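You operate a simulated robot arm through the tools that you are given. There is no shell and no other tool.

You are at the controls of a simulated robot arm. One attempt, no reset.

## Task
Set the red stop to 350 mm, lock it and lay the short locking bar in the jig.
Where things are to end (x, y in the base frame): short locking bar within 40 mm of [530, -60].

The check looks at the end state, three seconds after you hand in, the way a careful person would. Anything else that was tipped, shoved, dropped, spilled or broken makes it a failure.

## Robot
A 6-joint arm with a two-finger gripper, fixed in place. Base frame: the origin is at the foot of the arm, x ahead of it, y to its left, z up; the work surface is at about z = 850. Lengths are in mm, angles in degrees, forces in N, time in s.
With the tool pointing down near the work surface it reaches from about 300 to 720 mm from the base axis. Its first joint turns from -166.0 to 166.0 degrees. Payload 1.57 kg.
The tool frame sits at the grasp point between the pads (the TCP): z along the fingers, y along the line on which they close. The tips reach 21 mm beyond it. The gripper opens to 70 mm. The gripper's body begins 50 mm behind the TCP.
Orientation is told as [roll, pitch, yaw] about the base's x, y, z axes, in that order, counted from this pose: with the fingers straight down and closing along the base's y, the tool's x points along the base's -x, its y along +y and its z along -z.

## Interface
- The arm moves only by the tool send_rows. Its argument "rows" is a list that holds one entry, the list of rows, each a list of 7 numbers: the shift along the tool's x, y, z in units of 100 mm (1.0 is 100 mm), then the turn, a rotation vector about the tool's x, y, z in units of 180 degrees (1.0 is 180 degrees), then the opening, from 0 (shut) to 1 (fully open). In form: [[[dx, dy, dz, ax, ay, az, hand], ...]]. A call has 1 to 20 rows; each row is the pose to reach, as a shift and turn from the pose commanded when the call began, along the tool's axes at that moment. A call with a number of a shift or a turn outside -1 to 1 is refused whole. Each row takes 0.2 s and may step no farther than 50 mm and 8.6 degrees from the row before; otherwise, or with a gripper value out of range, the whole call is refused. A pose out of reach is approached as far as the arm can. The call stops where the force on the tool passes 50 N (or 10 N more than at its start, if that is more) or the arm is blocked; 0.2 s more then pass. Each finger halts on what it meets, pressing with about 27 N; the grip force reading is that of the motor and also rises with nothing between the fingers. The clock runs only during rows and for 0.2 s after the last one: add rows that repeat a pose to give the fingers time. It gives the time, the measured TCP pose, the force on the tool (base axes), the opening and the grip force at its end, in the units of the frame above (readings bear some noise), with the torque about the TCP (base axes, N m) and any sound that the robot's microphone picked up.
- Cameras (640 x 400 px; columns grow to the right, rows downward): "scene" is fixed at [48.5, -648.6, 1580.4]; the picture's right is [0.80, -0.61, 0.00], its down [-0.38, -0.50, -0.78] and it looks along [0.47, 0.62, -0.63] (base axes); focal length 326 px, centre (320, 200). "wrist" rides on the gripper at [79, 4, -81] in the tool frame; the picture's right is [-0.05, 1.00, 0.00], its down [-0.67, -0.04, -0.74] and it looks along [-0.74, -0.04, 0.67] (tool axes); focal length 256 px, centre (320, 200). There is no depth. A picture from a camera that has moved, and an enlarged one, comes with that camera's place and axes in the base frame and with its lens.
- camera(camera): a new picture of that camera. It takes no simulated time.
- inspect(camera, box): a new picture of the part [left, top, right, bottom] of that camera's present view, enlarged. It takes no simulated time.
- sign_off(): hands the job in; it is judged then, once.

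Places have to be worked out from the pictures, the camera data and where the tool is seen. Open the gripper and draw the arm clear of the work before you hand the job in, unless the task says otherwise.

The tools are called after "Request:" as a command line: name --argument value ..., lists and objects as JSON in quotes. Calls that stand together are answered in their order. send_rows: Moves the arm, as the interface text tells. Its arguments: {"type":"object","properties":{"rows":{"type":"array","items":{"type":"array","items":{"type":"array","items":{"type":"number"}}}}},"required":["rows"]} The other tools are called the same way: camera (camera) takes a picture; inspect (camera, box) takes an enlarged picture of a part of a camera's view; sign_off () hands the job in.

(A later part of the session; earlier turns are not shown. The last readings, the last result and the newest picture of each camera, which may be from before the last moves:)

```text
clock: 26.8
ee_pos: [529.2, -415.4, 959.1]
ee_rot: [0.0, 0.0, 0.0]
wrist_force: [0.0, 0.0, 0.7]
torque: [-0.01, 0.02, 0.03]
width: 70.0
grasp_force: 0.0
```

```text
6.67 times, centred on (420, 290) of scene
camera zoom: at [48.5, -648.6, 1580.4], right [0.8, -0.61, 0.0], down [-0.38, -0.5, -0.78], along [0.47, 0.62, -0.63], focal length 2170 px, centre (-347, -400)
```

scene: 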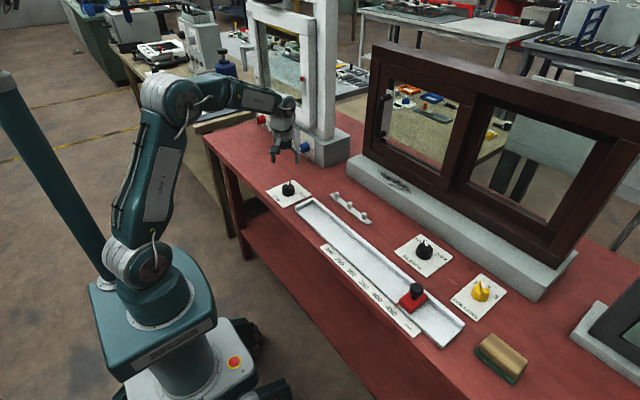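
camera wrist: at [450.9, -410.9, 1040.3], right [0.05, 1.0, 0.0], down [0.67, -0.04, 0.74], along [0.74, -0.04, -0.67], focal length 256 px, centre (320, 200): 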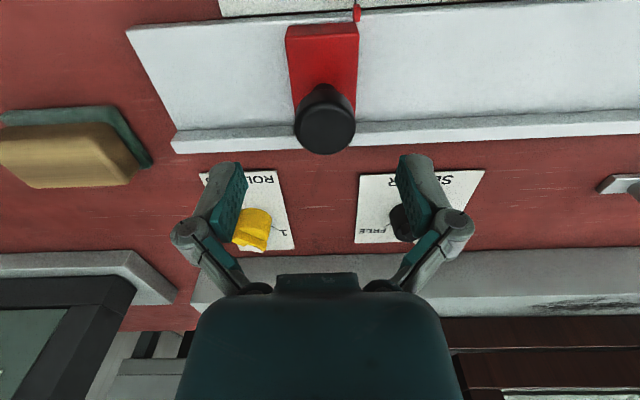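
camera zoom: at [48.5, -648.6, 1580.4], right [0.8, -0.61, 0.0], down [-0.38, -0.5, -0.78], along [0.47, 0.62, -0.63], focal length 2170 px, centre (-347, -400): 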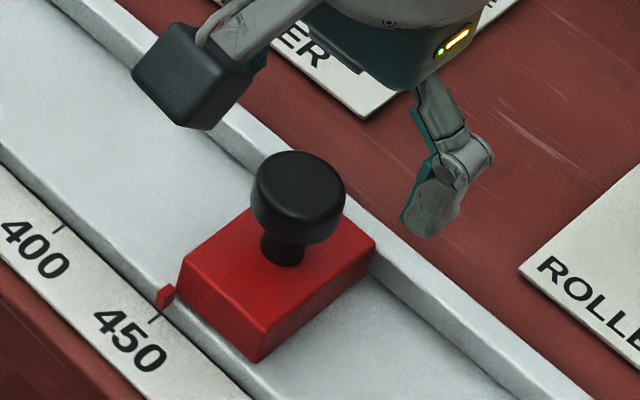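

The button sits about 4 mm toward +y of the gripper. I correct, descend to TCP z≈901 (tips ≈880, above the red block) and stop to check before closing.

Request:
send_rows --rows '[[[0, 0.04, 0.2, 0, 0, 0, 1], [0, 0.04, 0.4, 0, 0, 0, 1], [0, 0.04, 0.56, 0, 0, 0, 1], [0, 0.04, 0.56, 0, 0, 0, 1]]]'

Request:
inspect --camera "scene" --box '[370, 250, 466, 310]'

Request:
camera --camera "wrist"

```text
clock: 27.8
ee_pos: [527.8, -410.1, 899.7]
ee_rot: [0.1, 0.0, 0.0]
wrist_force: [-0.3, -1.3, 0.3]
torque: [-0.03, 0.0, 0.0]
width: 70.1
grasp_force: 0.0
```

```text
6.67 times, centred on (418, 280) of scene
camera zoom: at [48.5, -648.6, 1580.4], right [0.8, -0.61, 0.0], down [-0.38, -0.5, -0.78], along [0.47, 0.62, -0.63], focal length 2170 px, centre (-333, -333)
```

zoom: 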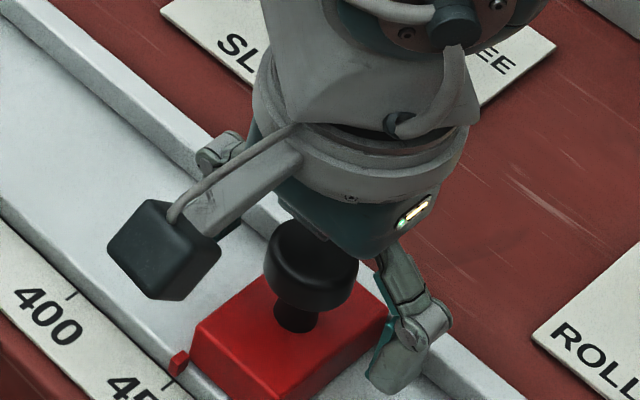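

```text
taken
camera wrist: at [449.4, -406.3, 982.6], right [0.05, 1.0, 0.0], down [0.67, -0.04, 0.74], along [0.74, -0.04, -0.67], focal length 256 px, centre (320, 200)
```

wrist: 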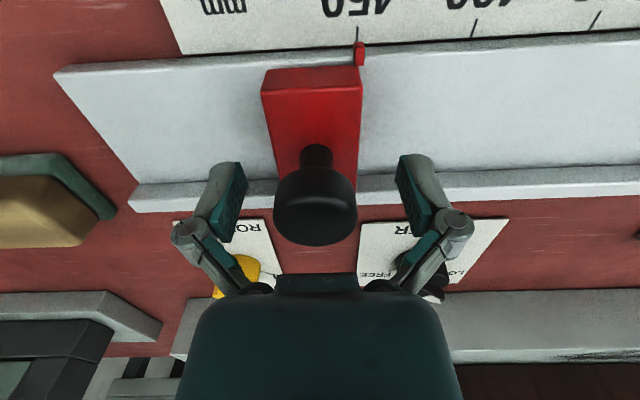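

The view shows the button disc at roughly z 901–915 between the fingers, and the pointer exactly on 450. I raise 6 mm, shift −2 mm in y, and close on the disc.

Request:
send_rows --rows '[[[0.0, -0.02, -0.06, 0, 0, 0, 1], [0, -0.02, -0.06, 0, 0, 0, 0.7], [0, -0.02, -0.06, 0, 0, 0, 0.35], [0, -0.02, -0.06, 0, 0, 0, 0.3], [0, -0.02, -0.06, 0, 0, 0, 0.3]]]'

Request:
camera --camera "wrist"

Request:
inspect --camera "wrist" --box '[280, 0, 440, 100]'

```text
clock: 29.0
ee_pos: [528.0, -412.7, 908.6]
ee_rot: [0.0, 0.0, 0.0]
wrist_force: [-1.6, -0.5, 8.1]
torque: [-0.01, 0.11, -0.01]
width: 30.2
grasp_force: 31.7
```

```text
taken
camera wrist: at [449.2, -407.8, 990.2], right [0.05, 1.0, 0.0], down [0.67, -0.04, 0.75], along [0.74, -0.04, -0.67], focal length 256 px, centre (320, 200)
```

wrist: 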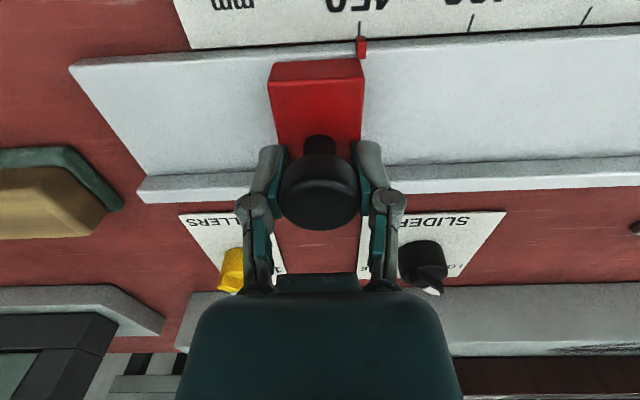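

```text
4.00 times, centred on (360, 50) of wrist
camera zoom: at [449.2, -407.8, 990.2], right [0.05, 1.0, 0.0], down [0.67, -0.04, 0.75], along [0.74, -0.04, -0.67], focal length 1024 px, centre (160, 800)
```

zoom: 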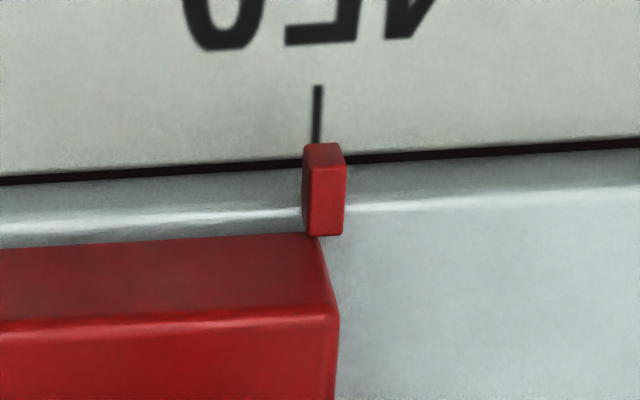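

Gripped on the button (30 mm, 32 N) with the pointer at 450. I slide it +y by 15 mm as a test, watching the force.

Request:
send_rows --rows '[[[0, 0.03, 0, 0, 0, 0, 0.3], [0, 0.06, 0, 0, 0, 0, 0.3], [0, 0.1, 0, 0, 0, 0, 0.3], [0, 0.15, 0, 0, 0, 0, 0.3], [0, 0.15, 0, 0, 0, 0, 0.3]]]'

Request:
camera --camera "wrist"

```text
clock: 30.2
ee_pos: [527.6, -396.8, 909.7]
ee_rot: [0.1, 0.2, -0.1]
wrist_force: [-8.9, 0.3, 5.5]
torque: [-0.01, -0.22, -0.03]
width: 29.8
grasp_force: 31.7
```

```text
taken
camera wrist: at [449.4, -393.0, 990.4], right [0.05, 1.0, 0.0], down [0.67, -0.04, 0.74], along [0.74, -0.04, -0.67], focal length 256 px, centre (320, 200)
```

wrist: 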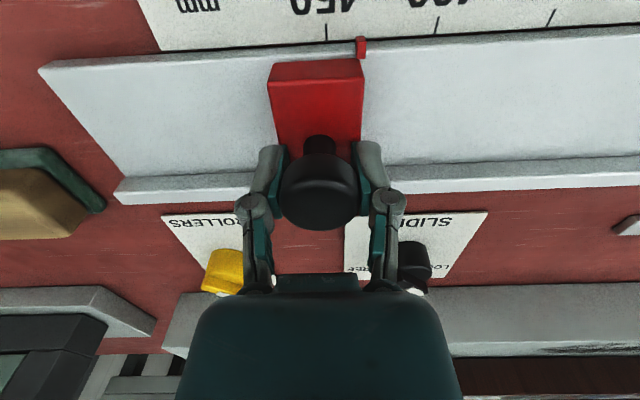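

The stop slides freely. I move another 80 mm at moderate speed, leaving the last few mm for fine adjustment.

Request:
send_rows --rows '[[[0, 0.08, 0, 0, 0, 0, 0.3], [0, 0.18, 0, 0, 0, 0, 0.3], [0, 0.28, 0, 0, 0, 0, 0.3], [0, 0.38, 0, 0, 0, 0, 0.3], [0, 0.48, 0, 0, 0, 0, 0.3], [0, 0.58, 0, 0, 0, 0, 0.3], [0, 0.68, 0, 0, 0, 0, 0.3], [0, 0.76, 0, 0, 0, 0, 0.3], [0, 0.8, 0, 0, 0, 0, 0.3], [0, 0.8, 0, 0, 0, 0, 0.3]]]'

Request:
camera --camera "wrist"

Request:
inspect --camera "wrist" --box '[280, 0, 440, 100]'

Request:
inspect --camera "scene" --box '[350, 240, 420, 290]'

```text
clock: 32.4
ee_pos: [528.7, -316.5, 909.1]
ee_rot: [0.4, 0.2, 0.0]
wrist_force: [-13.7, 0.1, -28.7]
torque: [-0.02, -0.39, -0.04]
width: 30.0
grasp_force: 31.9
```

```text
taken
camera wrist: at [449.9, -312.6, 990.7], right [0.05, 1.0, 0.0], down [0.67, -0.04, 0.74], along [0.74, -0.04, -0.67], focal length 256 px, centre (320, 200)
```

wrist: 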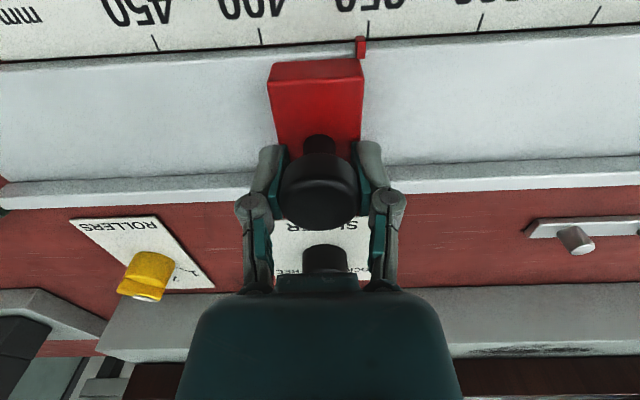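

```text
4.00 times, centred on (360, 50) of wrist
camera zoom: at [449.9, -312.6, 990.7], right [0.05, 1.0, 0.0], down [0.67, -0.04, 0.74], along [0.74, -0.04, -0.67], focal length 1024 px, centre (160, 800)
```

zoom: 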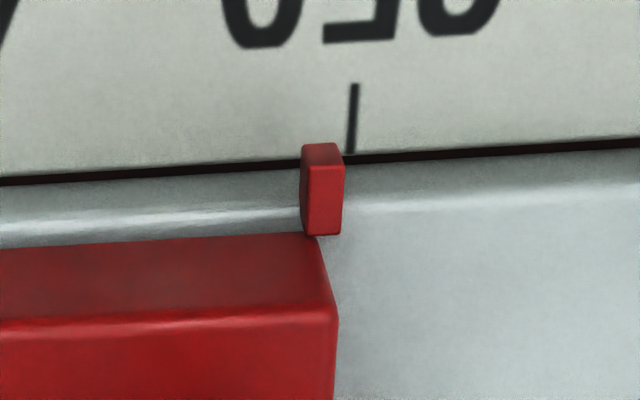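

```text
8.00 times, centred on (385, 265) of scene
camera zoom: at [48.5, -648.6, 1580.4], right [0.8, -0.61, 0.0], down [-0.38, -0.5, -0.78], along [0.47, 0.62, -0.63], focal length 2604 px, centre (-200, -320)
```

zoom: 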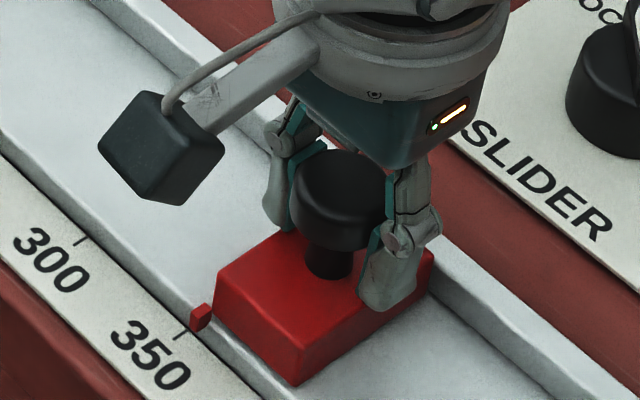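

The pointer now reads about 354 (tick 350 is ~4.3 mm further +y). I nudge +4.3 mm.

Request:
send_rows --rows '[[[0, 0.015, 0, 0, 0, 0, 0.3], [0, 0.03, 0, 0, 0, 0, 0.3], [0, 0.043, 0, 0, 0, 0, 0.3], [0, 0.043, 0, 0, 0, 0, 0.3]]]'

Request:
inspect --camera "wrist" --box '[280, 0, 440, 100]'

```text
clock: 33.4
ee_pos: [528.3, -311.4, 910.0]
ee_rot: [0.2, 0.2, 0.0]
wrist_force: [-11.0, -1.3, -30.3]
torque: [-0.03, -0.06, 0.01]
width: 29.9
grasp_force: 31.9
```

```text
4.00 times, centred on (360, 50) of wrist
camera zoom: at [450.0, -307.7, 991.0], right [0.05, 1.0, 0.0], down [0.67, -0.04, 0.74], along [0.74, -0.04, -0.67], focal length 1024 px, centre (160, 800)
```

zoom: 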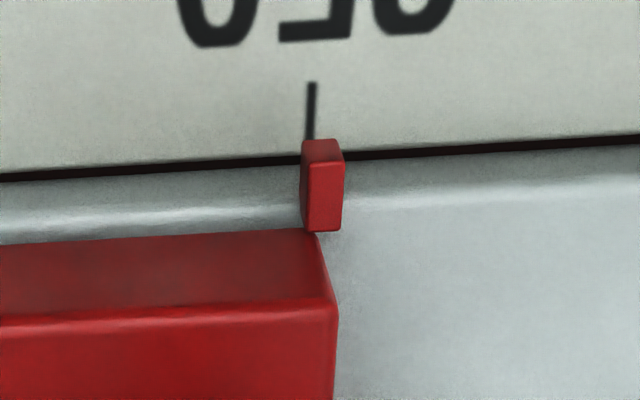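

The pointer now reads about 349.5–350. I open the gripper and rise straight up to check without parallax.

Request:
send_rows --rows '[[[0, 0, 0, 0, 0, 0, 0.6], [0, 0, 0, 0, 0, 0, 1], [0, 0, 0, 0, 0, 0, 1], [0, 0, -0.2, 0, 0, 0, 1], [0, 0, -0.5, 0, 0, 0, 1], [0, 0, -0.8, 0, 0, 0, 1], [0, 0, -0.8, 0, 0, 0, 1]]]'

Request:
camera --camera "wrist"

```text
clock: 35.0
ee_pos: [529.8, -314.2, 990.5]
ee_rot: [0.1, -0.2, 0.1]
wrist_force: [0.2, 0.8, 1.0]
torque: [0.01, 0.0, -0.02]
width: 70.0
grasp_force: 0.1
```

```text
taken
camera wrist: at [450.9, -309.5, 1072.0], right [0.05, 1.0, 0.0], down [0.67, -0.04, 0.74], along [0.74, -0.04, -0.67], focal length 256 px, centre (320, 200)
```

wrist: 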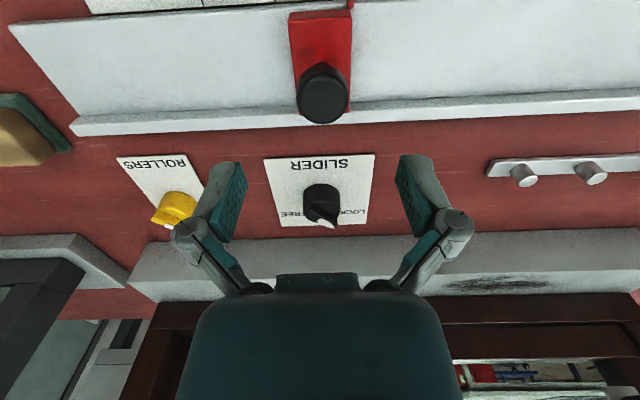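

I back off 80 mm in x and shift +18 mm in y so the camera sits square to the pointer at y≈−292.

Request:
send_rows --rows '[[[0.3, 0.09, 0, 0, 0, 0, 1], [0.6, 0.18, 0, 0, 0, 0, 1], [0.8, 0.18, 0, 0, 0, 0, 1], [0.8, 0.18, 0, 0, 0, 0, 1]]]'

Request:
camera --camera "wrist"

Request:
inspect --camera "wrist" --box '[280, 0, 360, 80]'

Request:
inspect --camera "scene" --box '[350, 240, 420, 290]'

```text
clock: 36.0
ee_pos: [448.0, -291.8, 990.4]
ee_rot: [0.0, 0.1, 0.1]
wrist_force: [0.0, -0.7, -0.3]
torque: [0.01, -0.01, 0.01]
width: 70.1
grasp_force: 0.0
```

```text
taken
camera wrist: at [371.2, -288.2, 1071.3], right [0.05, 1.0, 0.0], down [0.67, -0.04, 0.74], along [0.74, -0.04, -0.67], focal length 256 px, centre (320, 200)
```

wrist: 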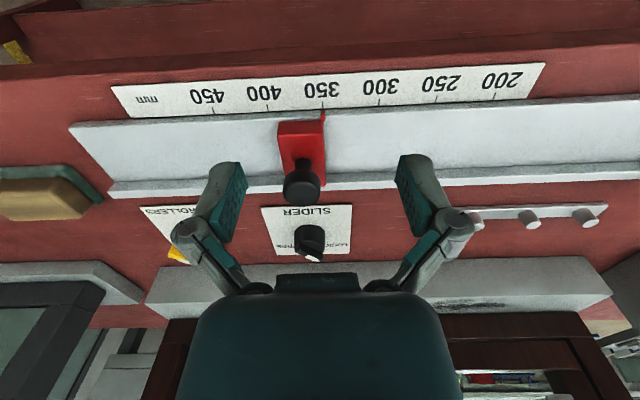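

```text
5.00 times, centred on (320, 40) of wrist
camera zoom: at [371.2, -288.2, 1071.3], right [0.05, 1.0, 0.0], down [0.67, -0.04, 0.74], along [0.74, -0.04, -0.67], focal length 1280 px, centre (320, 1000)
```

zoom: 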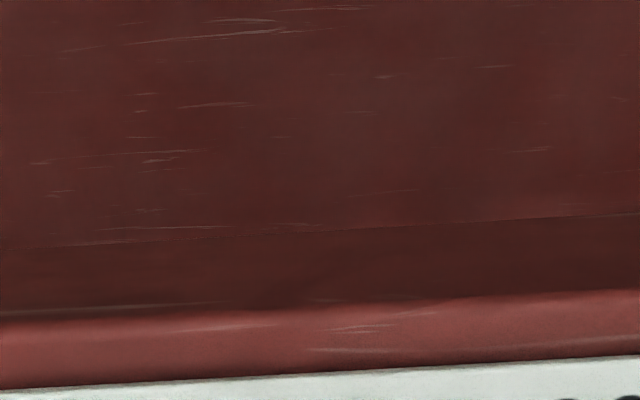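

```text
8.00 times, centred on (385, 265) of scene
camera zoom: at [48.5, -648.6, 1580.4], right [0.8, -0.61, 0.0], down [-0.38, -0.5, -0.78], along [0.47, 0.62, -0.63], focal length 2604 px, centre (-200, -320)
```

zoom: 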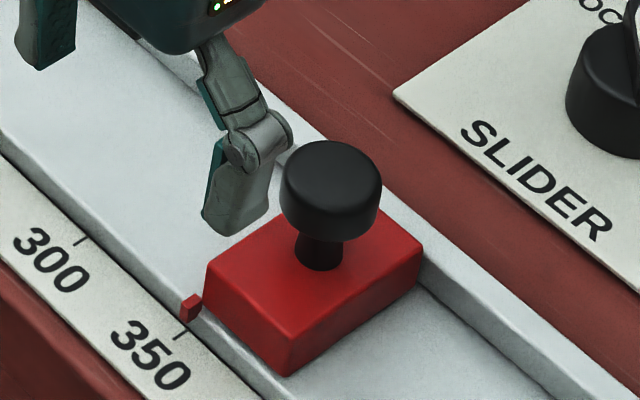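

Request:
inspect --camera "wrist" --box '[280, 80, 376, 140]'

```text
6.67 times, centred on (328, 110) of wrist
camera zoom: at [371.2, -288.2, 1071.3], right [0.05, 1.0, 0.0], down [0.67, -0.04, 0.74], along [0.74, -0.04, -0.67], focal length 1707 px, centre (267, 800)
```

zoom: 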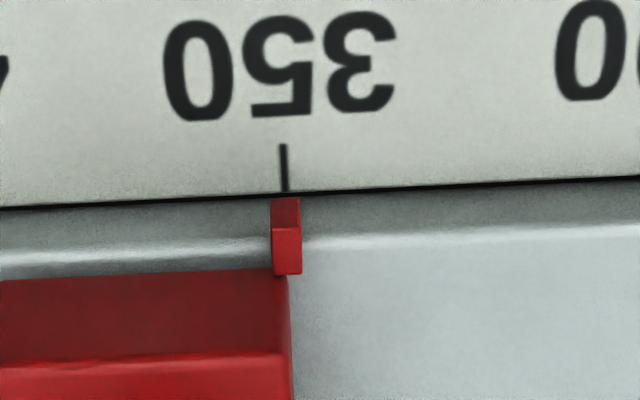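

The pointer is centred on the 350 tick. Now I travel back to the STOP knob to lock it, rising first.

Request:
send_rows --rows '[[[0, 0.3, -0.2, 0, 0, 0, 1], [-0.1, 0.7, -0.4, 0, 0, 0, 1], [-0.2, 1.0, -0.5, 0, 0, 0, 1]]]'

Request:
send_rows --rows '[[[-0.1, 0.4, 0, 0, 0, 0, 1], [-0.2, 0.8, 0, 0, 0, 0, 1], [-0.2, 1.0, 0, 0, 0, 0, 1]]]'

Request:
send_rows --rows '[[[-0.1, 0.4, 0, 0, 0, 0, 1], [-0.2, 0.8, 0, 0, 0, 0, 1], [-0.2, 1.0, 0, 0, 0, 0, 1]]]'

Request:
send_rows --rows '[[[-0.1, 0.4, 0, 0, 0, 0, 1], [-0.2, 0.8, 0, 0, 0, 0, 1], [-0.2, 1.0, 0, 0, 0, 0, 1], [-0.2, 1.0, 0, 0, 0, 0, 1]]]'

```text
clock: 36.8
ee_pos: [470.0, -190.5, 1039.1]
ee_rot: [0.1, 0.1, -0.1]
wrist_force: [-0.9, 0.1, 0.0]
torque: [0.02, 0.01, 0.03]
width: 70.2
grasp_force: 0.0
```

```text
clock: 37.6
ee_pos: [492.9, -91.3, 1039.1]
ee_rot: [0.0, 0.2, -0.1]
wrist_force: [-0.1, -0.7, 0.0]
torque: [0.03, -0.02, -0.02]
width: 70.0
grasp_force: 0.0
```

```text
clock: 38.4
ee_pos: [510.4, 10.5, 1038.5]
ee_rot: [-0.1, 0.0, -0.1]
wrist_force: [0.2, 0.3, 0.3]
torque: [0.01, -0.01, 0.02]
width: 70.0
grasp_force: 0.1
```

```text
clock: 39.4
ee_pos: [530.3, 107.8, 1039.1]
ee_rot: [0.0, 0.1, 0.0]
wrist_force: [-0.7, 0.3, -1.4]
torque: [0.03, -0.01, 0.02]
width: 70.0
grasp_force: 0.1
```

I am at (530, 108, 1039). I move over the knob (528.5, 169.5) down to z≈960 while turning to yaw −45°.

Request:
send_rows --rows '[[[0.0, 0.1, 0.1, 0, 0, 0.0417, 1], [0.0, 0.2, 0.25, 0, 0, 0.0833, 1], [0.01, 0.31, 0.4, 0, 0, 0.125, 1], [0.01, 0.42, 0.55, 0, 0, 0.1667, 1], [0.01, 0.52, 0.7, 0, 0, 0.2083, 1], [0.01, 0.62, 0.8, 0, 0, 0.25, 1], [0.01, 0.62, 0.8, 0, 0, 0.25, 1]]]'

Request:
camera --camera "wrist"

Request:
inspect --camera "wrist" --box '[240, 20, 400, 120]'

```text
clock: 41.0
ee_pos: [528.2, 169.2, 960.9]
ee_rot: [-0.1, 0.1, -45.1]
wrist_force: [0.4, -0.1, 0.7]
torque: [0.02, 0.0, 0.05]
width: 70.0
grasp_force: 0.0
```

```text
taken
camera wrist: at [475.8, 227.8, 1041.8], right [0.75, 0.67, 0.0], down [0.45, -0.5, 0.74], along [0.5, -0.56, -0.67], focal length 256 px, centre (320, 200)
```

wrist: 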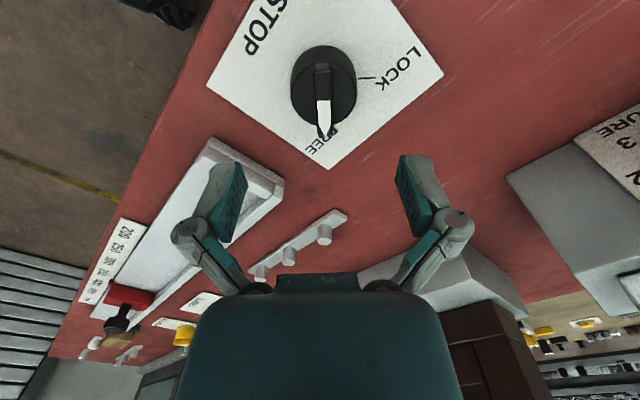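

```text
4.00 times, centred on (320, 70) of wrist
camera zoom: at [475.8, 227.8, 1041.8], right [0.75, 0.67, 0.0], down [0.45, -0.5, 0.74], along [0.5, -0.56, -0.67], focal length 1024 px, centre (320, 720)
```

zoom: 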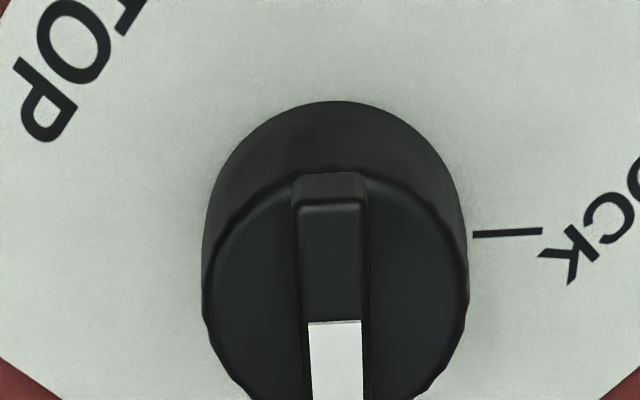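

Knob seen about 2–3 mm off along the tool axes; I correct by 1.5–2 mm and descend to z≈880, then grip.

Request:
send_rows --rows '[[[0.01, 0.01, 0.25, 0, 0, 0, 1], [0.015, 0.015, 0.5, 0, 0, 0, 1], [0.015, 0.015, 0.7, 0, 0, 0, 1], [0.015, 0.015, 0.805, 0, 0, 0, 1], [0.015, 0.015, 0.805, 0, 0, 0, 1]]]'

Request:
camera --camera "wrist"

```text
clock: 42.2
ee_pos: [528.2, 171.8, 879.9]
ee_rot: [-0.1, 0.0, -44.9]
wrist_force: [-0.5, -0.3, 0.7]
torque: [-0.02, -0.01, 0.01]
width: 70.0
grasp_force: 0.1
```

```text
taken
camera wrist: at [476.4, 231.2, 961.0], right [0.74, 0.67, 0.0], down [0.45, -0.5, 0.74], along [0.5, -0.55, -0.67], focal length 256 px, centre (320, 200)
```

wrist: 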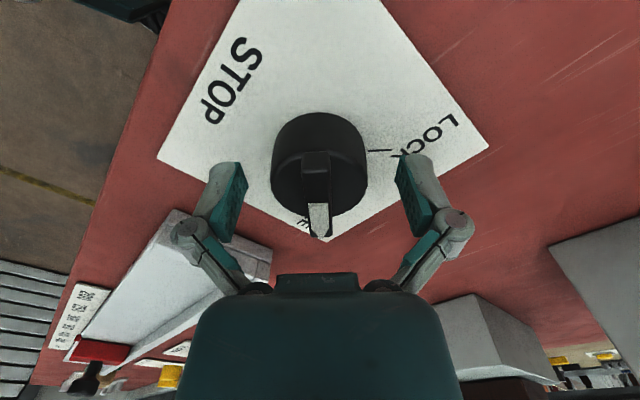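

The knob is centred between the fingers. I close on it.

Request:
send_rows --rows '[[[0, 0, 0, 0, 0, 0, 0.75], [0, 0, 0, 0, 0, 0, 0.4], [0, 0, 0, 0, 0, 0, 0.3], [0, 0, 0, 0, 0, 0, 0.3]]]'

Request:
send_rows --rows '[[[0, 0, -0.005, 0, 0, -0.04, 0.3], [0, 0, -0.01, 0, 0, -0.08, 0.3], [0, 0, -0.01, 0, 0, -0.12, 0.3], [0, 0, -0.01, 0, 0, -0.165, 0.3], [0, 0, -0.01, 0, 0, -0.21, 0.3], [0, 0, -0.01, 0, 0, -0.25, 0.3], [0, 0, -0.01, 0, 0, -0.25, 0.3]]]'

Request:
camera --camera "wrist"

```text
clock: 43.2
ee_pos: [529.0, 171.7, 879.9]
ee_rot: [0.0, 0.0, -45.0]
wrist_force: [-6.7, -4.6, 10.4]
torque: [-0.28, 0.47, -0.02]
width: 44.6
grasp_force: 31.6
```

```text
clock: 44.8
ee_pos: [527.7, 171.4, 880.4]
ee_rot: [-0.2, 0.3, 0.0]
wrist_force: [-5.9, -14.9, -23.9]
torque: [-0.13, 0.34, -0.01]
width: 44.8
grasp_force: 32.4
```

```text
taken
camera wrist: at [449.5, 174.2, 962.2], right [0.05, 1.0, 0.0], down [0.67, -0.03, 0.74], along [0.74, -0.04, -0.67], focal length 256 px, centre (320, 200)
```

wrist: 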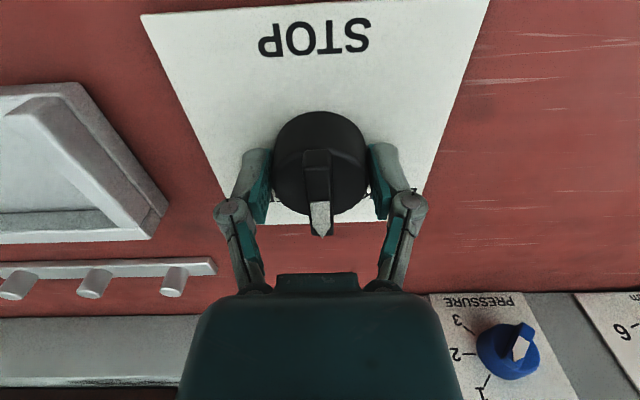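

Halfway and following. I turn the remaining 45° to LOCK, easing 0.7 mm down to relieve the vertical load.

Request:
send_rows --rows '[[[0, 0, 0.005, 0, 0, -0.04, 0.3], [0, 0, 0.007, 0, 0, -0.08, 0.3], [0, 0, 0.007, 0, 0, -0.12, 0.3], [0, 0, 0.007, 0, 0, -0.165, 0.3], [0, 0, 0.007, 0, 0, -0.21, 0.3], [0, 0, 0.007, 0, 0, -0.25, 0.3], [0, 0, 0.007, 0, 0, -0.25, 0.3]]]'

Request:
camera --camera "wrist"

```text
clock: 46.4
ee_pos: [529.8, 169.1, 883.4]
ee_rot: [-0.1, -0.5, 45.0]
wrist_force: [11.9, -16.1, -1.1]
torque: [-0.18, -0.06, -0.71]
width: 44.5
grasp_force: 32.3
```

```text
taken
camera wrist: at [471.4, 116.8, 964.0], right [-0.67, 0.74, 0.0], down [0.49, 0.44, 0.75], along [0.56, 0.5, -0.66], focal length 256 px, centre (320, 200)
```

wrist: 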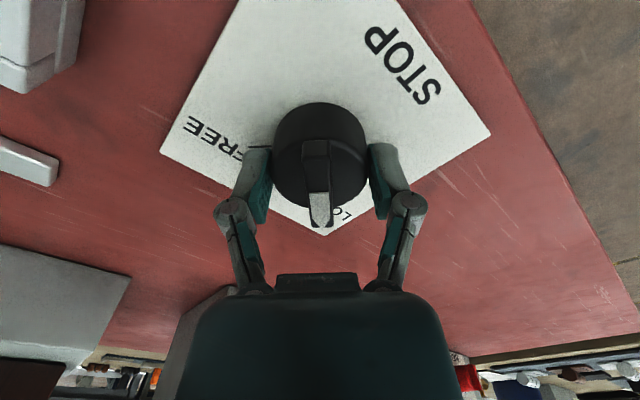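

A torque of −0.7 N·m shows the knob has reached its LOCK end. I release and rise to confirm.

Request:
send_rows --rows '[[[0, 0, 0, 0, 0, 0, 0.8], [0, 0, 0, 0, 0, 0, 1], [0, 0, 0, 0, 0, 0, 1], [0, 0, -0.3, 0, 0, 0, 1], [0, 0, -0.7, 0, 0, 0, 1], [0, 0, -1.0, 0, 0, 0, 1], [0, 0, -1.0, 0, 0, 0, 1]]]'

Request:
camera --camera "wrist"

Request:
inspect --camera "wrist" --box '[220, 0, 420, 160]'

Request:
inspect --camera "scene" --box '[260, 165, 324, 210]'

Request:
inspect --camera "scene" --box '[350, 240, 420, 290]'

```text
clock: 48.0
ee_pos: [527.8, 171.4, 983.3]
ee_rot: [0.0, 0.1, 44.9]
wrist_force: [-0.4, 0.1, 0.1]
torque: [0.0, -0.02, -0.02]
width: 70.1
grasp_force: 0.1
```

```text
taken
camera wrist: at [469.6, 117.7, 1063.9], right [-0.67, 0.74, 0.0], down [0.5, 0.45, 0.74], along [0.55, 0.5, -0.67], focal length 256 px, centre (320, 200)
```

wrist: 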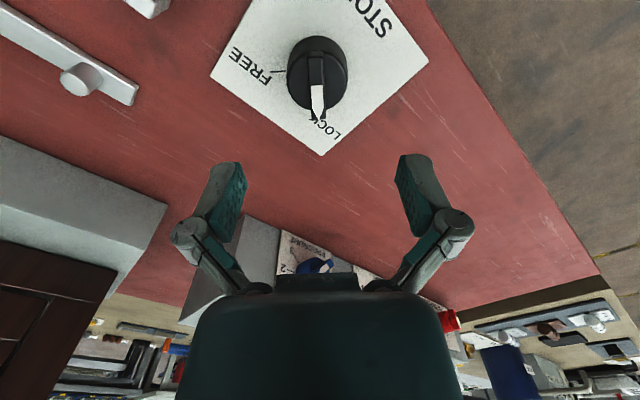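

```text
2.50 times, centred on (320, 80) of wrist
camera zoom: at [469.6, 117.7, 1063.9], right [-0.67, 0.74, 0.0], down [0.5, 0.45, 0.74], along [0.55, 0.5, -0.67], focal length 640 px, centre (320, 500)
```

zoom: 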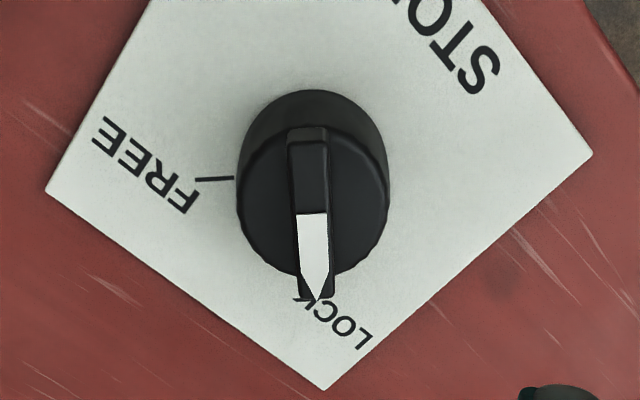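

```text
8.89 times, centred on (292, 188) of scene
camera zoom: at [48.5, -648.6, 1580.4], right [0.8, -0.61, 0.0], down [-0.38, -0.5, -0.78], along [0.47, 0.62, -0.63], focal length 2893 px, centre (569, 311)
```

zoom: 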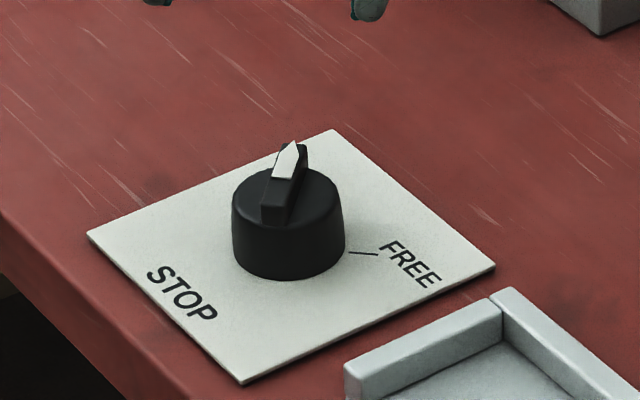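

```text
8.00 times, centred on (385, 265) of scene
camera zoom: at [48.5, -648.6, 1580.4], right [0.8, -0.61, 0.0], down [-0.38, -0.5, -0.78], along [0.47, 0.62, -0.63], focal length 2604 px, centre (-200, -320)
```

zoom: 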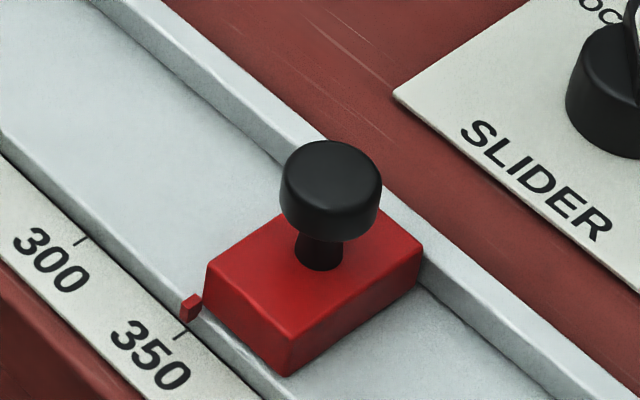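

STOP is at LOCK again and the stop remains at 350. Next the bar: I head toward it at (649, −30) while returning to yaw 0, so the fingers will close along y on its middle pin.

Request:
send_rows --rows '[[[0.055, -0.16, -0.05, 0, 0, 0.0417, 1], [0.115, -0.33, -0.1, 0, 0, 0.0833, 1], [0.175, -0.5, -0.15, 0, 0, 0.125, 1], [0.235, -0.67, -0.2, 0, 0, 0.1667, 1], [0.295, -0.84, -0.2, 0, 0, 0.2083, 1], [0.354, -0.99, -0.2, 0, 0, 0.25, 1], [0.354, -0.99, -0.2, 0, 0, 0.25, 1]]]'

Request:
send_rows --rows '[[[-0.2, -0.35, 0, 0, 0, 0, 1], [-0.4, -0.7, 0, 0, 0, 0, 1], [-0.6, -1.0, 0, 0, 0, 0, 1], [-0.6, -1.0, 0, 0, 0, 0, 1]]]'

Request:
camera --camera "wrist"

```text
clock: 49.6
ee_pos: [571.1, 77.8, 1002.3]
ee_rot: [0.0, 0.1, -0.1]
wrist_force: [-0.8, 0.4, 0.7]
torque: [-0.01, 0.01, 0.02]
width: 69.8
grasp_force: 0.1
```

```text
clock: 50.6
ee_pos: [630.6, -23.5, 1001.1]
ee_rot: [-0.1, 0.0, -0.1]
wrist_force: [-0.7, 0.1, 0.5]
torque: [0.01, 0.0, -0.02]
width: 70.1
grasp_force: 0.0
```

```text
taken
camera wrist: at [552.5, -19.2, 1082.4], right [0.05, 1.0, 0.0], down [0.67, -0.04, 0.74], along [0.74, -0.04, -0.67], focal length 256 px, centre (320, 200)
```

wrist: 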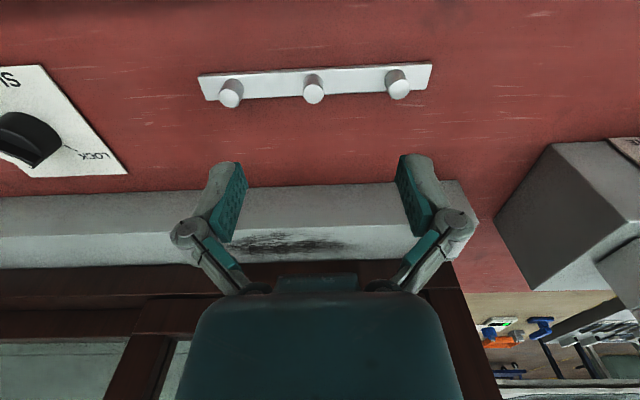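

The bar is directly ahead. I zoom to measure the middle pin and bar top.

Request:
inspect --camera "wrist" --box '[250, 50, 378, 130]'

Request:
inspect --camera "wrist" --box '[190, 40, 446, 200]'

Request:
inspect --camera "scene" --box '[320, 180, 384, 230]'

```text
5.00 times, centred on (314, 90) of wrist
camera zoom: at [552.5, -19.2, 1082.4], right [0.05, 1.0, 0.0], down [0.67, -0.04, 0.74], along [0.74, -0.04, -0.67], focal length 1280 px, centre (350, 750)
```

zoom: 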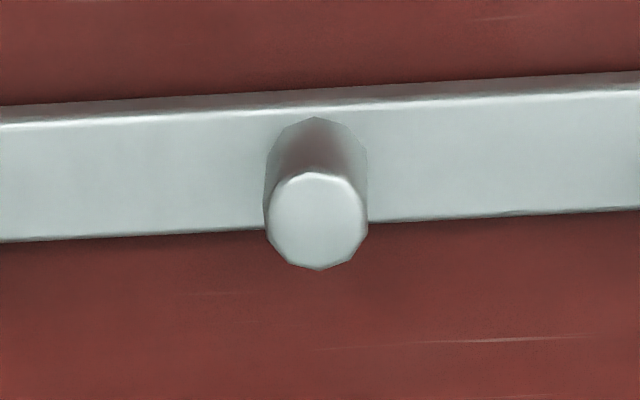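

```text
2.50 times, centred on (318, 120) of wrist
camera zoom: at [552.5, -19.2, 1082.4], right [0.05, 1.0, 0.0], down [0.67, -0.04, 0.74], along [0.74, -0.04, -0.67], focal length 640 px, centre (325, 400)
```

zoom: 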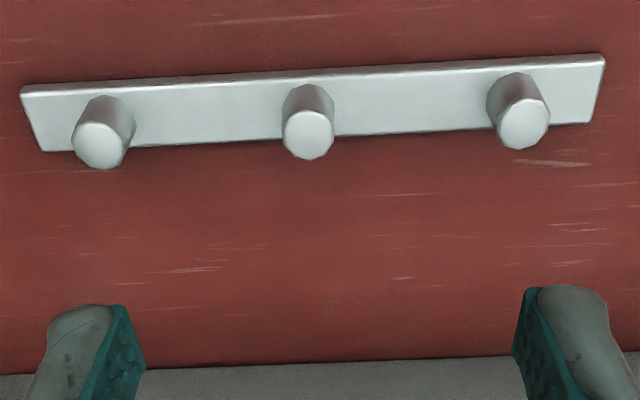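

```text
8.00 times, centred on (352, 205) of scene
camera zoom: at [48.5, -648.6, 1580.4], right [0.8, -0.61, 0.0], down [-0.38, -0.5, -0.78], along [0.47, 0.62, -0.63], focal length 2604 px, centre (64, 160)
```

zoom: 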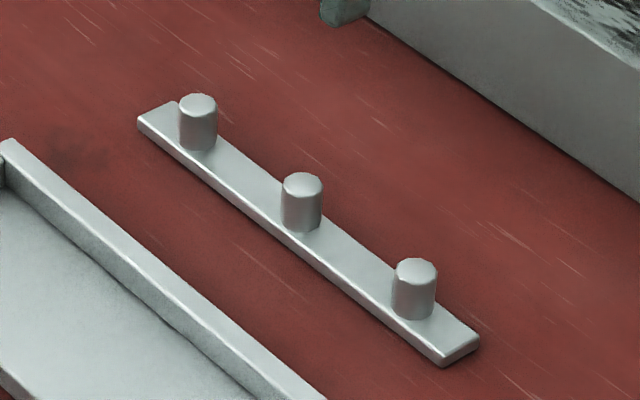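

Middle pin: ≈16 mm diameter, centre ≈(650, −30), pin top ≈878, bar top ≈857. I move over it and down to z≈920 for a check.

Request:
send_rows --rows '[[[-0.06, -0.02, 0.2, 0, 0, 0, 1], [-0.12, -0.045, 0.45, 0, 0, 0, 1], [-0.18, -0.063, 0.7, 0, 0, 0, 1], [-0.19, -0.065, 0.81, 0, 0, 0, 0.7], [-0.19, -0.065, 0.81, 0, 0, 0, 0.7]]]'

Request:
camera --camera "wrist"

Request:
inspect --camera "scene" --box '[310, 140, 400, 235]'

```text
clock: 51.8
ee_pos: [655.0, -30.7, 920.1]
ee_rot: [0.0, 0.0, -0.1]
wrist_force: [-0.1, 0.4, 0.8]
torque: [-0.02, -0.01, -0.02]
width: 49.2
grasp_force: 0.1
```

```text
taken
camera wrist: at [575.5, -26.9, 1001.3], right [0.05, 1.0, 0.0], down [0.67, -0.04, 0.74], along [0.74, -0.04, -0.67], focal length 256 px, centre (320, 200)
```

wrist: 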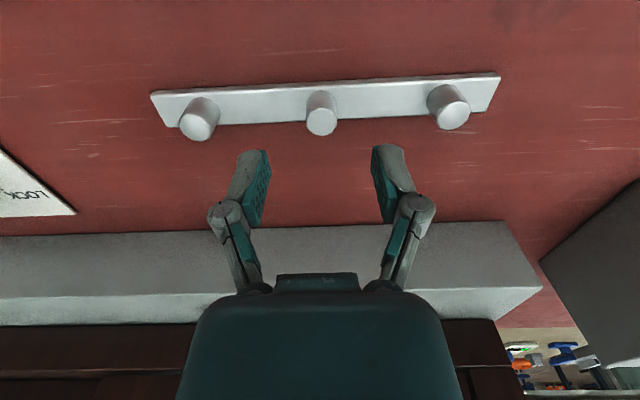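

```text
4.21 times, centred on (355, 188) of scene
camera zoom: at [48.5, -648.6, 1580.4], right [0.8, -0.61, 0.0], down [-0.38, -0.5, -0.78], along [0.47, 0.62, -0.63], focal length 1370 px, centre (173, 253)
```

zoom: 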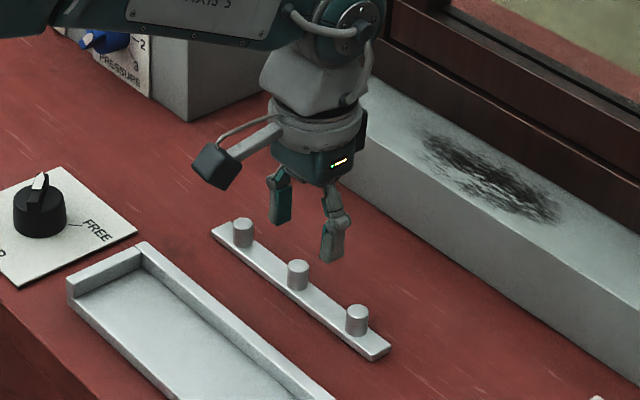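

The pin is at (649.7, −30.2); the TCP sits 5 mm too far out. I correct x by −5 mm and go down to z≈881 with tips just above the bar.

Request:
send_rows --rows '[[[0.05, 0, 0.12, 0, 0, 0, 0.7], [0.05, 0, 0.25, 0, 0, 0, 0.7], [0.05, 0, 0.34, 0, 0, 0, 0.7], [0.05, 0, 0.39, 0, 0, 0, 0.7], [0.05, 0, 0.39, 0, 0, 0, 0.7]]]'

Request:
camera --camera "wrist"

Request:
inspect --camera "scene" --box '[310, 160, 390, 235]'

```text
clock: 53.0
ee_pos: [646.1, -31.6, 882.1]
ee_rot: [0.0, 0.1, 0.0]
wrist_force: [-0.3, 1.1, -1.1]
torque: [-0.01, 0.0, 0.01]
width: 49.0
grasp_force: 0.0
```

```text
taken
camera wrist: at [568.5, -27.6, 963.1], right [0.05, 1.0, 0.0], down [0.67, -0.04, 0.74], along [0.74, -0.04, -0.67], focal length 256 px, centre (320, 200)
```

wrist: 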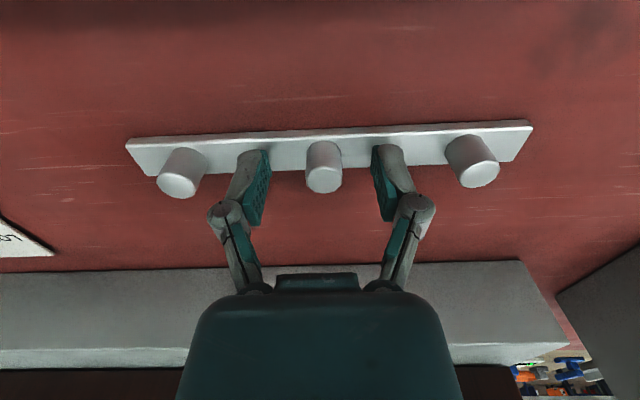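

```text
5.33 times, centred on (350, 198) of scene
camera zoom: at [48.5, -648.6, 1580.4], right [0.8, -0.61, 0.0], down [-0.38, -0.5, -0.78], along [0.47, 0.62, -0.63], focal length 1736 px, centre (160, 213)
```

zoom: 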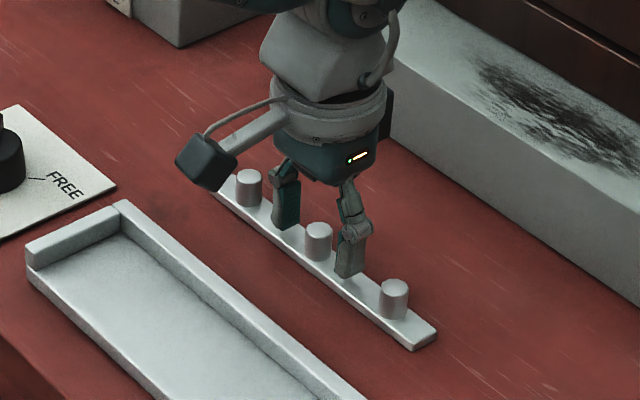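

The fingers straddle the middle pin with tips just above the bar. I close on the pin.

Request:
send_rows --rows '[[[-0.015, 0, 0, 0, 0, 0, 0.6], [-0.015, 0, 0, 0, 0, 0, 0.3], [-0.015, 0, 0, 0, 0, 0, 0.1], [-0.015, 0, 0, 0, 0, 0, 0.1], [-0.015, 0, 0, 0, 0, 0, 0.1]]]'

Request:
camera --camera "wrist"

```text
clock: 54.2
ee_pos: [649.4, -31.1, 881.8]
ee_rot: [0.0, 0.0, 0.1]
wrist_force: [0.7, 0.0, 2.2]
torque: [0.0, -0.05, 0.01]
width: 17.1
grasp_force: 26.6
```

```text
taken
camera wrist: at [570.7, -27.0, 963.2], right [0.05, 1.0, 0.0], down [0.67, -0.04, 0.74], along [0.74, -0.04, -0.67], focal length 256 px, centre (320, 200)
```

wrist: 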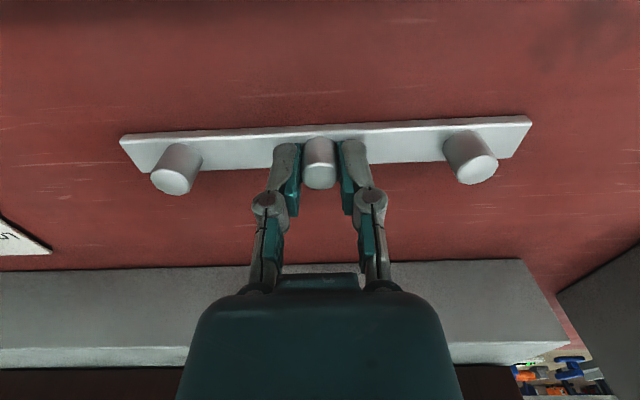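

The pin is gripped (17 mm, 27 N). I lift gently 60 mm and check that the bar hangs level.

Request:
send_rows --rows '[[[0, 0, -0.05, 0, 0, 0, 0.1], [0, 0, -0.15, 0, 0, 0, 0.1], [0, 0, -0.3, 0, 0, 0, 0.1], [0, 0, -0.45, 0, 0, 0, 0.1], [0, 0, -0.6, 0, 0, 0, 0.1], [0, 0, -0.6, 0, 0, 0, 0.1]]]'

Request:
camera --camera "wrist"

Request:
inspect --camera "scene" --box '[300, 130, 400, 235]'

```text
clock: 55.6
ee_pos: [649.2, -29.5, 939.8]
ee_rot: [0.0, 0.1, -0.1]
wrist_force: [0.2, -0.7, -1.5]
torque: [0.01, -0.01, -0.03]
width: 17.0
grasp_force: 27.2
```

```text
taken
camera wrist: at [570.3, -25.4, 1021.3], right [0.05, 1.0, 0.0], down [0.67, -0.04, 0.74], along [0.74, -0.04, -0.67], focal length 256 px, centre (320, 200)
```

wrist: 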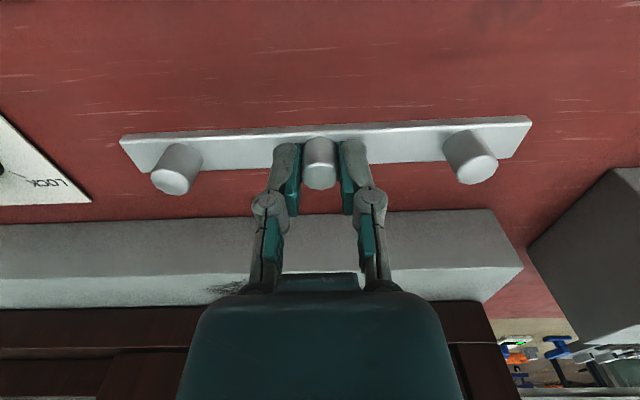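

```text
3.81 times, centred on (350, 182) of scene
camera zoom: at [48.5, -648.6, 1580.4], right [0.8, -0.61, 0.0], down [-0.38, -0.5, -0.78], along [0.47, 0.62, -0.63], focal length 1240 px, centre (206, 267)
```

zoom: 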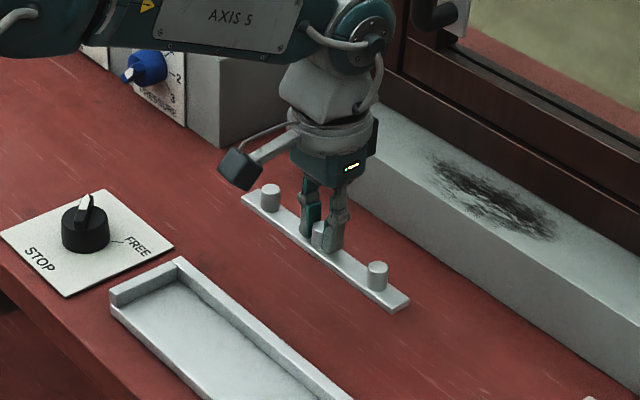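

The bar hangs level, held firmly. I carry it over to the jig at (530, −60), staying at this height (bar underside ≈908).

Request:
send_rows --rows '[[[0.15, -0.04, 0, 0, 0, 0, 0.1], [0.35, -0.1, 0, 0, 0, 0, 0.1], [0.55, -0.16, 0, 0, 0, 0, 0.1], [0.75, -0.22, 0, 0, 0, 0, 0.1], [0.9, -0.27, 0, 0, 0, 0, 0.1], [0.9, -0.27, 0, 0, 0, 0, 0.1]]]'

Request:
send_rows --rows '[[[0.1, -0.02, 0, 0, 0, 0, 0.1], [0.2, -0.035, 0, 0, 0, 0, 0.1], [0.29, -0.035, 0, 0, 0, 0, 0.1], [0.29, -0.035, 0, 0, 0, 0, 0.1]]]'

Request:
camera --camera "wrist"

Request:
inspect --camera "scene" --box '[280, 140, 410, 260]'

```text
clock: 57.0
ee_pos: [556.1, -57.1, 942.0]
ee_rot: [0.0, 0.1, 0.0]
wrist_force: [0.2, 0.0, -1.8]
torque: [0.01, -0.01, -0.01]
width: 17.1
grasp_force: 27.0
```

```text
clock: 58.0
ee_pos: [529.9, -62.8, 941.0]
ee_rot: [0.0, 0.0, 0.0]
wrist_force: [-1.0, 0.5, -1.3]
torque: [-0.02, 0.05, 0.0]
width: 17.1
grasp_force: 27.0
```

```text
taken
camera wrist: at [450.5, -57.5, 1022.2], right [0.05, 1.0, 0.0], down [0.67, -0.04, 0.74], along [0.74, -0.04, -0.67], focal length 256 px, centre (320, 200)
```

wrist: 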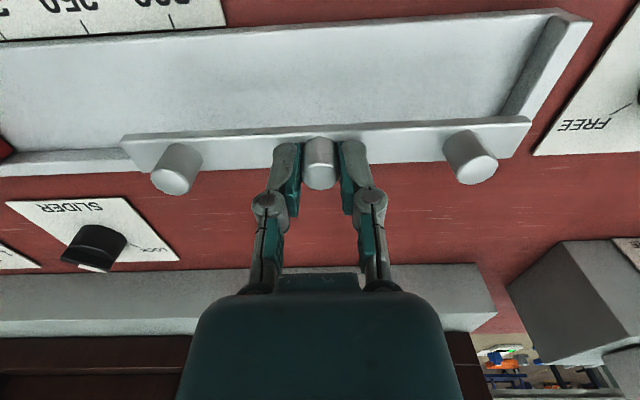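

```text
3.33 times, centred on (345, 200) of scene
camera zoom: at [48.5, -648.6, 1580.4], right [0.8, -0.61, 0.0], down [-0.38, -0.5, -0.78], along [0.47, 0.62, -0.63], focal length 1085 px, centre (237, 200)
```

zoom: 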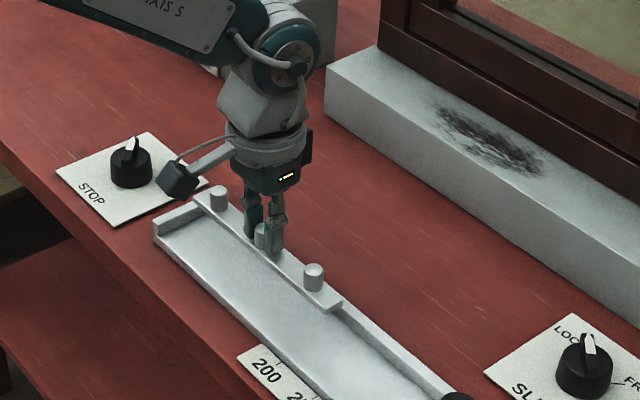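

The bar is over the jig floor centre, parallel to the rail. I lower 48 mm first, then approach contact in small steps.

Request:
send_rows --rows '[[[0, 0.01, 0.12, 0, 0, 0, 0.1], [0, 0.02, 0.24, 0, 0, 0, 0.1], [0, 0.02, 0.36, 0, 0, 0, 0.1], [0, 0.02, 0.44, 0, 0, 0, 0.1], [0, 0.02, 0.48, 0, 0, 0, 0.1], [0, 0.02, 0.48, 0, 0, 0, 0.1]]]'

Request:
camera --camera "wrist"

Request:
inspect --camera "scene" --box '[280, 160, 380, 240]'

```text
clock: 59.4
ee_pos: [529.3, -58.3, 894.5]
ee_rot: [0.0, -0.2, 0.1]
wrist_force: [-1.2, -0.3, 22.4]
torque: [-0.04, 0.1, -0.03]
width: 17.0
grasp_force: 26.9
```

```text
taken
camera wrist: at [449.5, -54.5, 976.3], right [0.05, 1.0, 0.0], down [0.66, -0.04, 0.75], along [0.75, -0.04, -0.66], focal length 256 px, centre (320, 200)
```

wrist: 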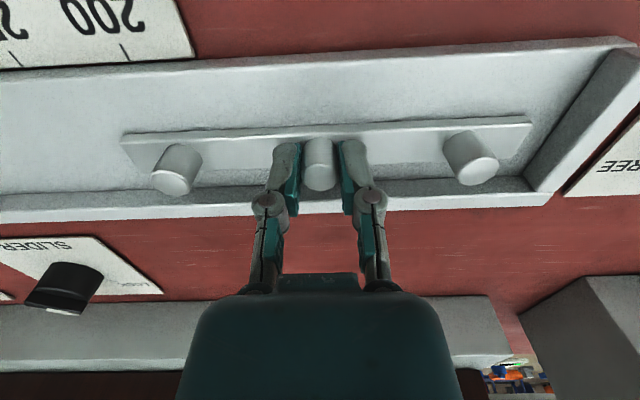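

```text
5.00 times, centred on (330, 200) of scene
camera zoom: at [48.5, -648.6, 1580.4], right [0.8, -0.61, 0.0], down [-0.38, -0.5, -0.78], along [0.47, 0.62, -0.63], focal length 1627 px, centre (270, 200)
```

zoom: 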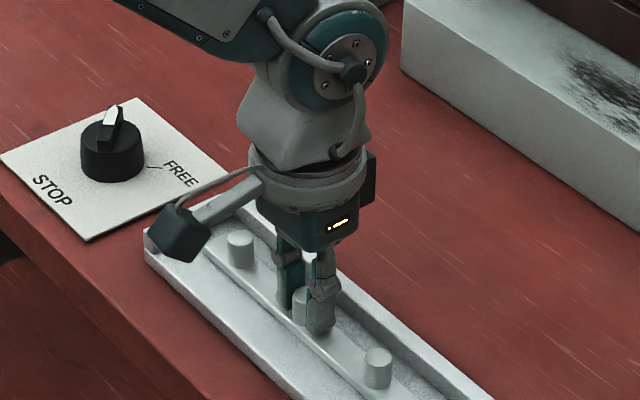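

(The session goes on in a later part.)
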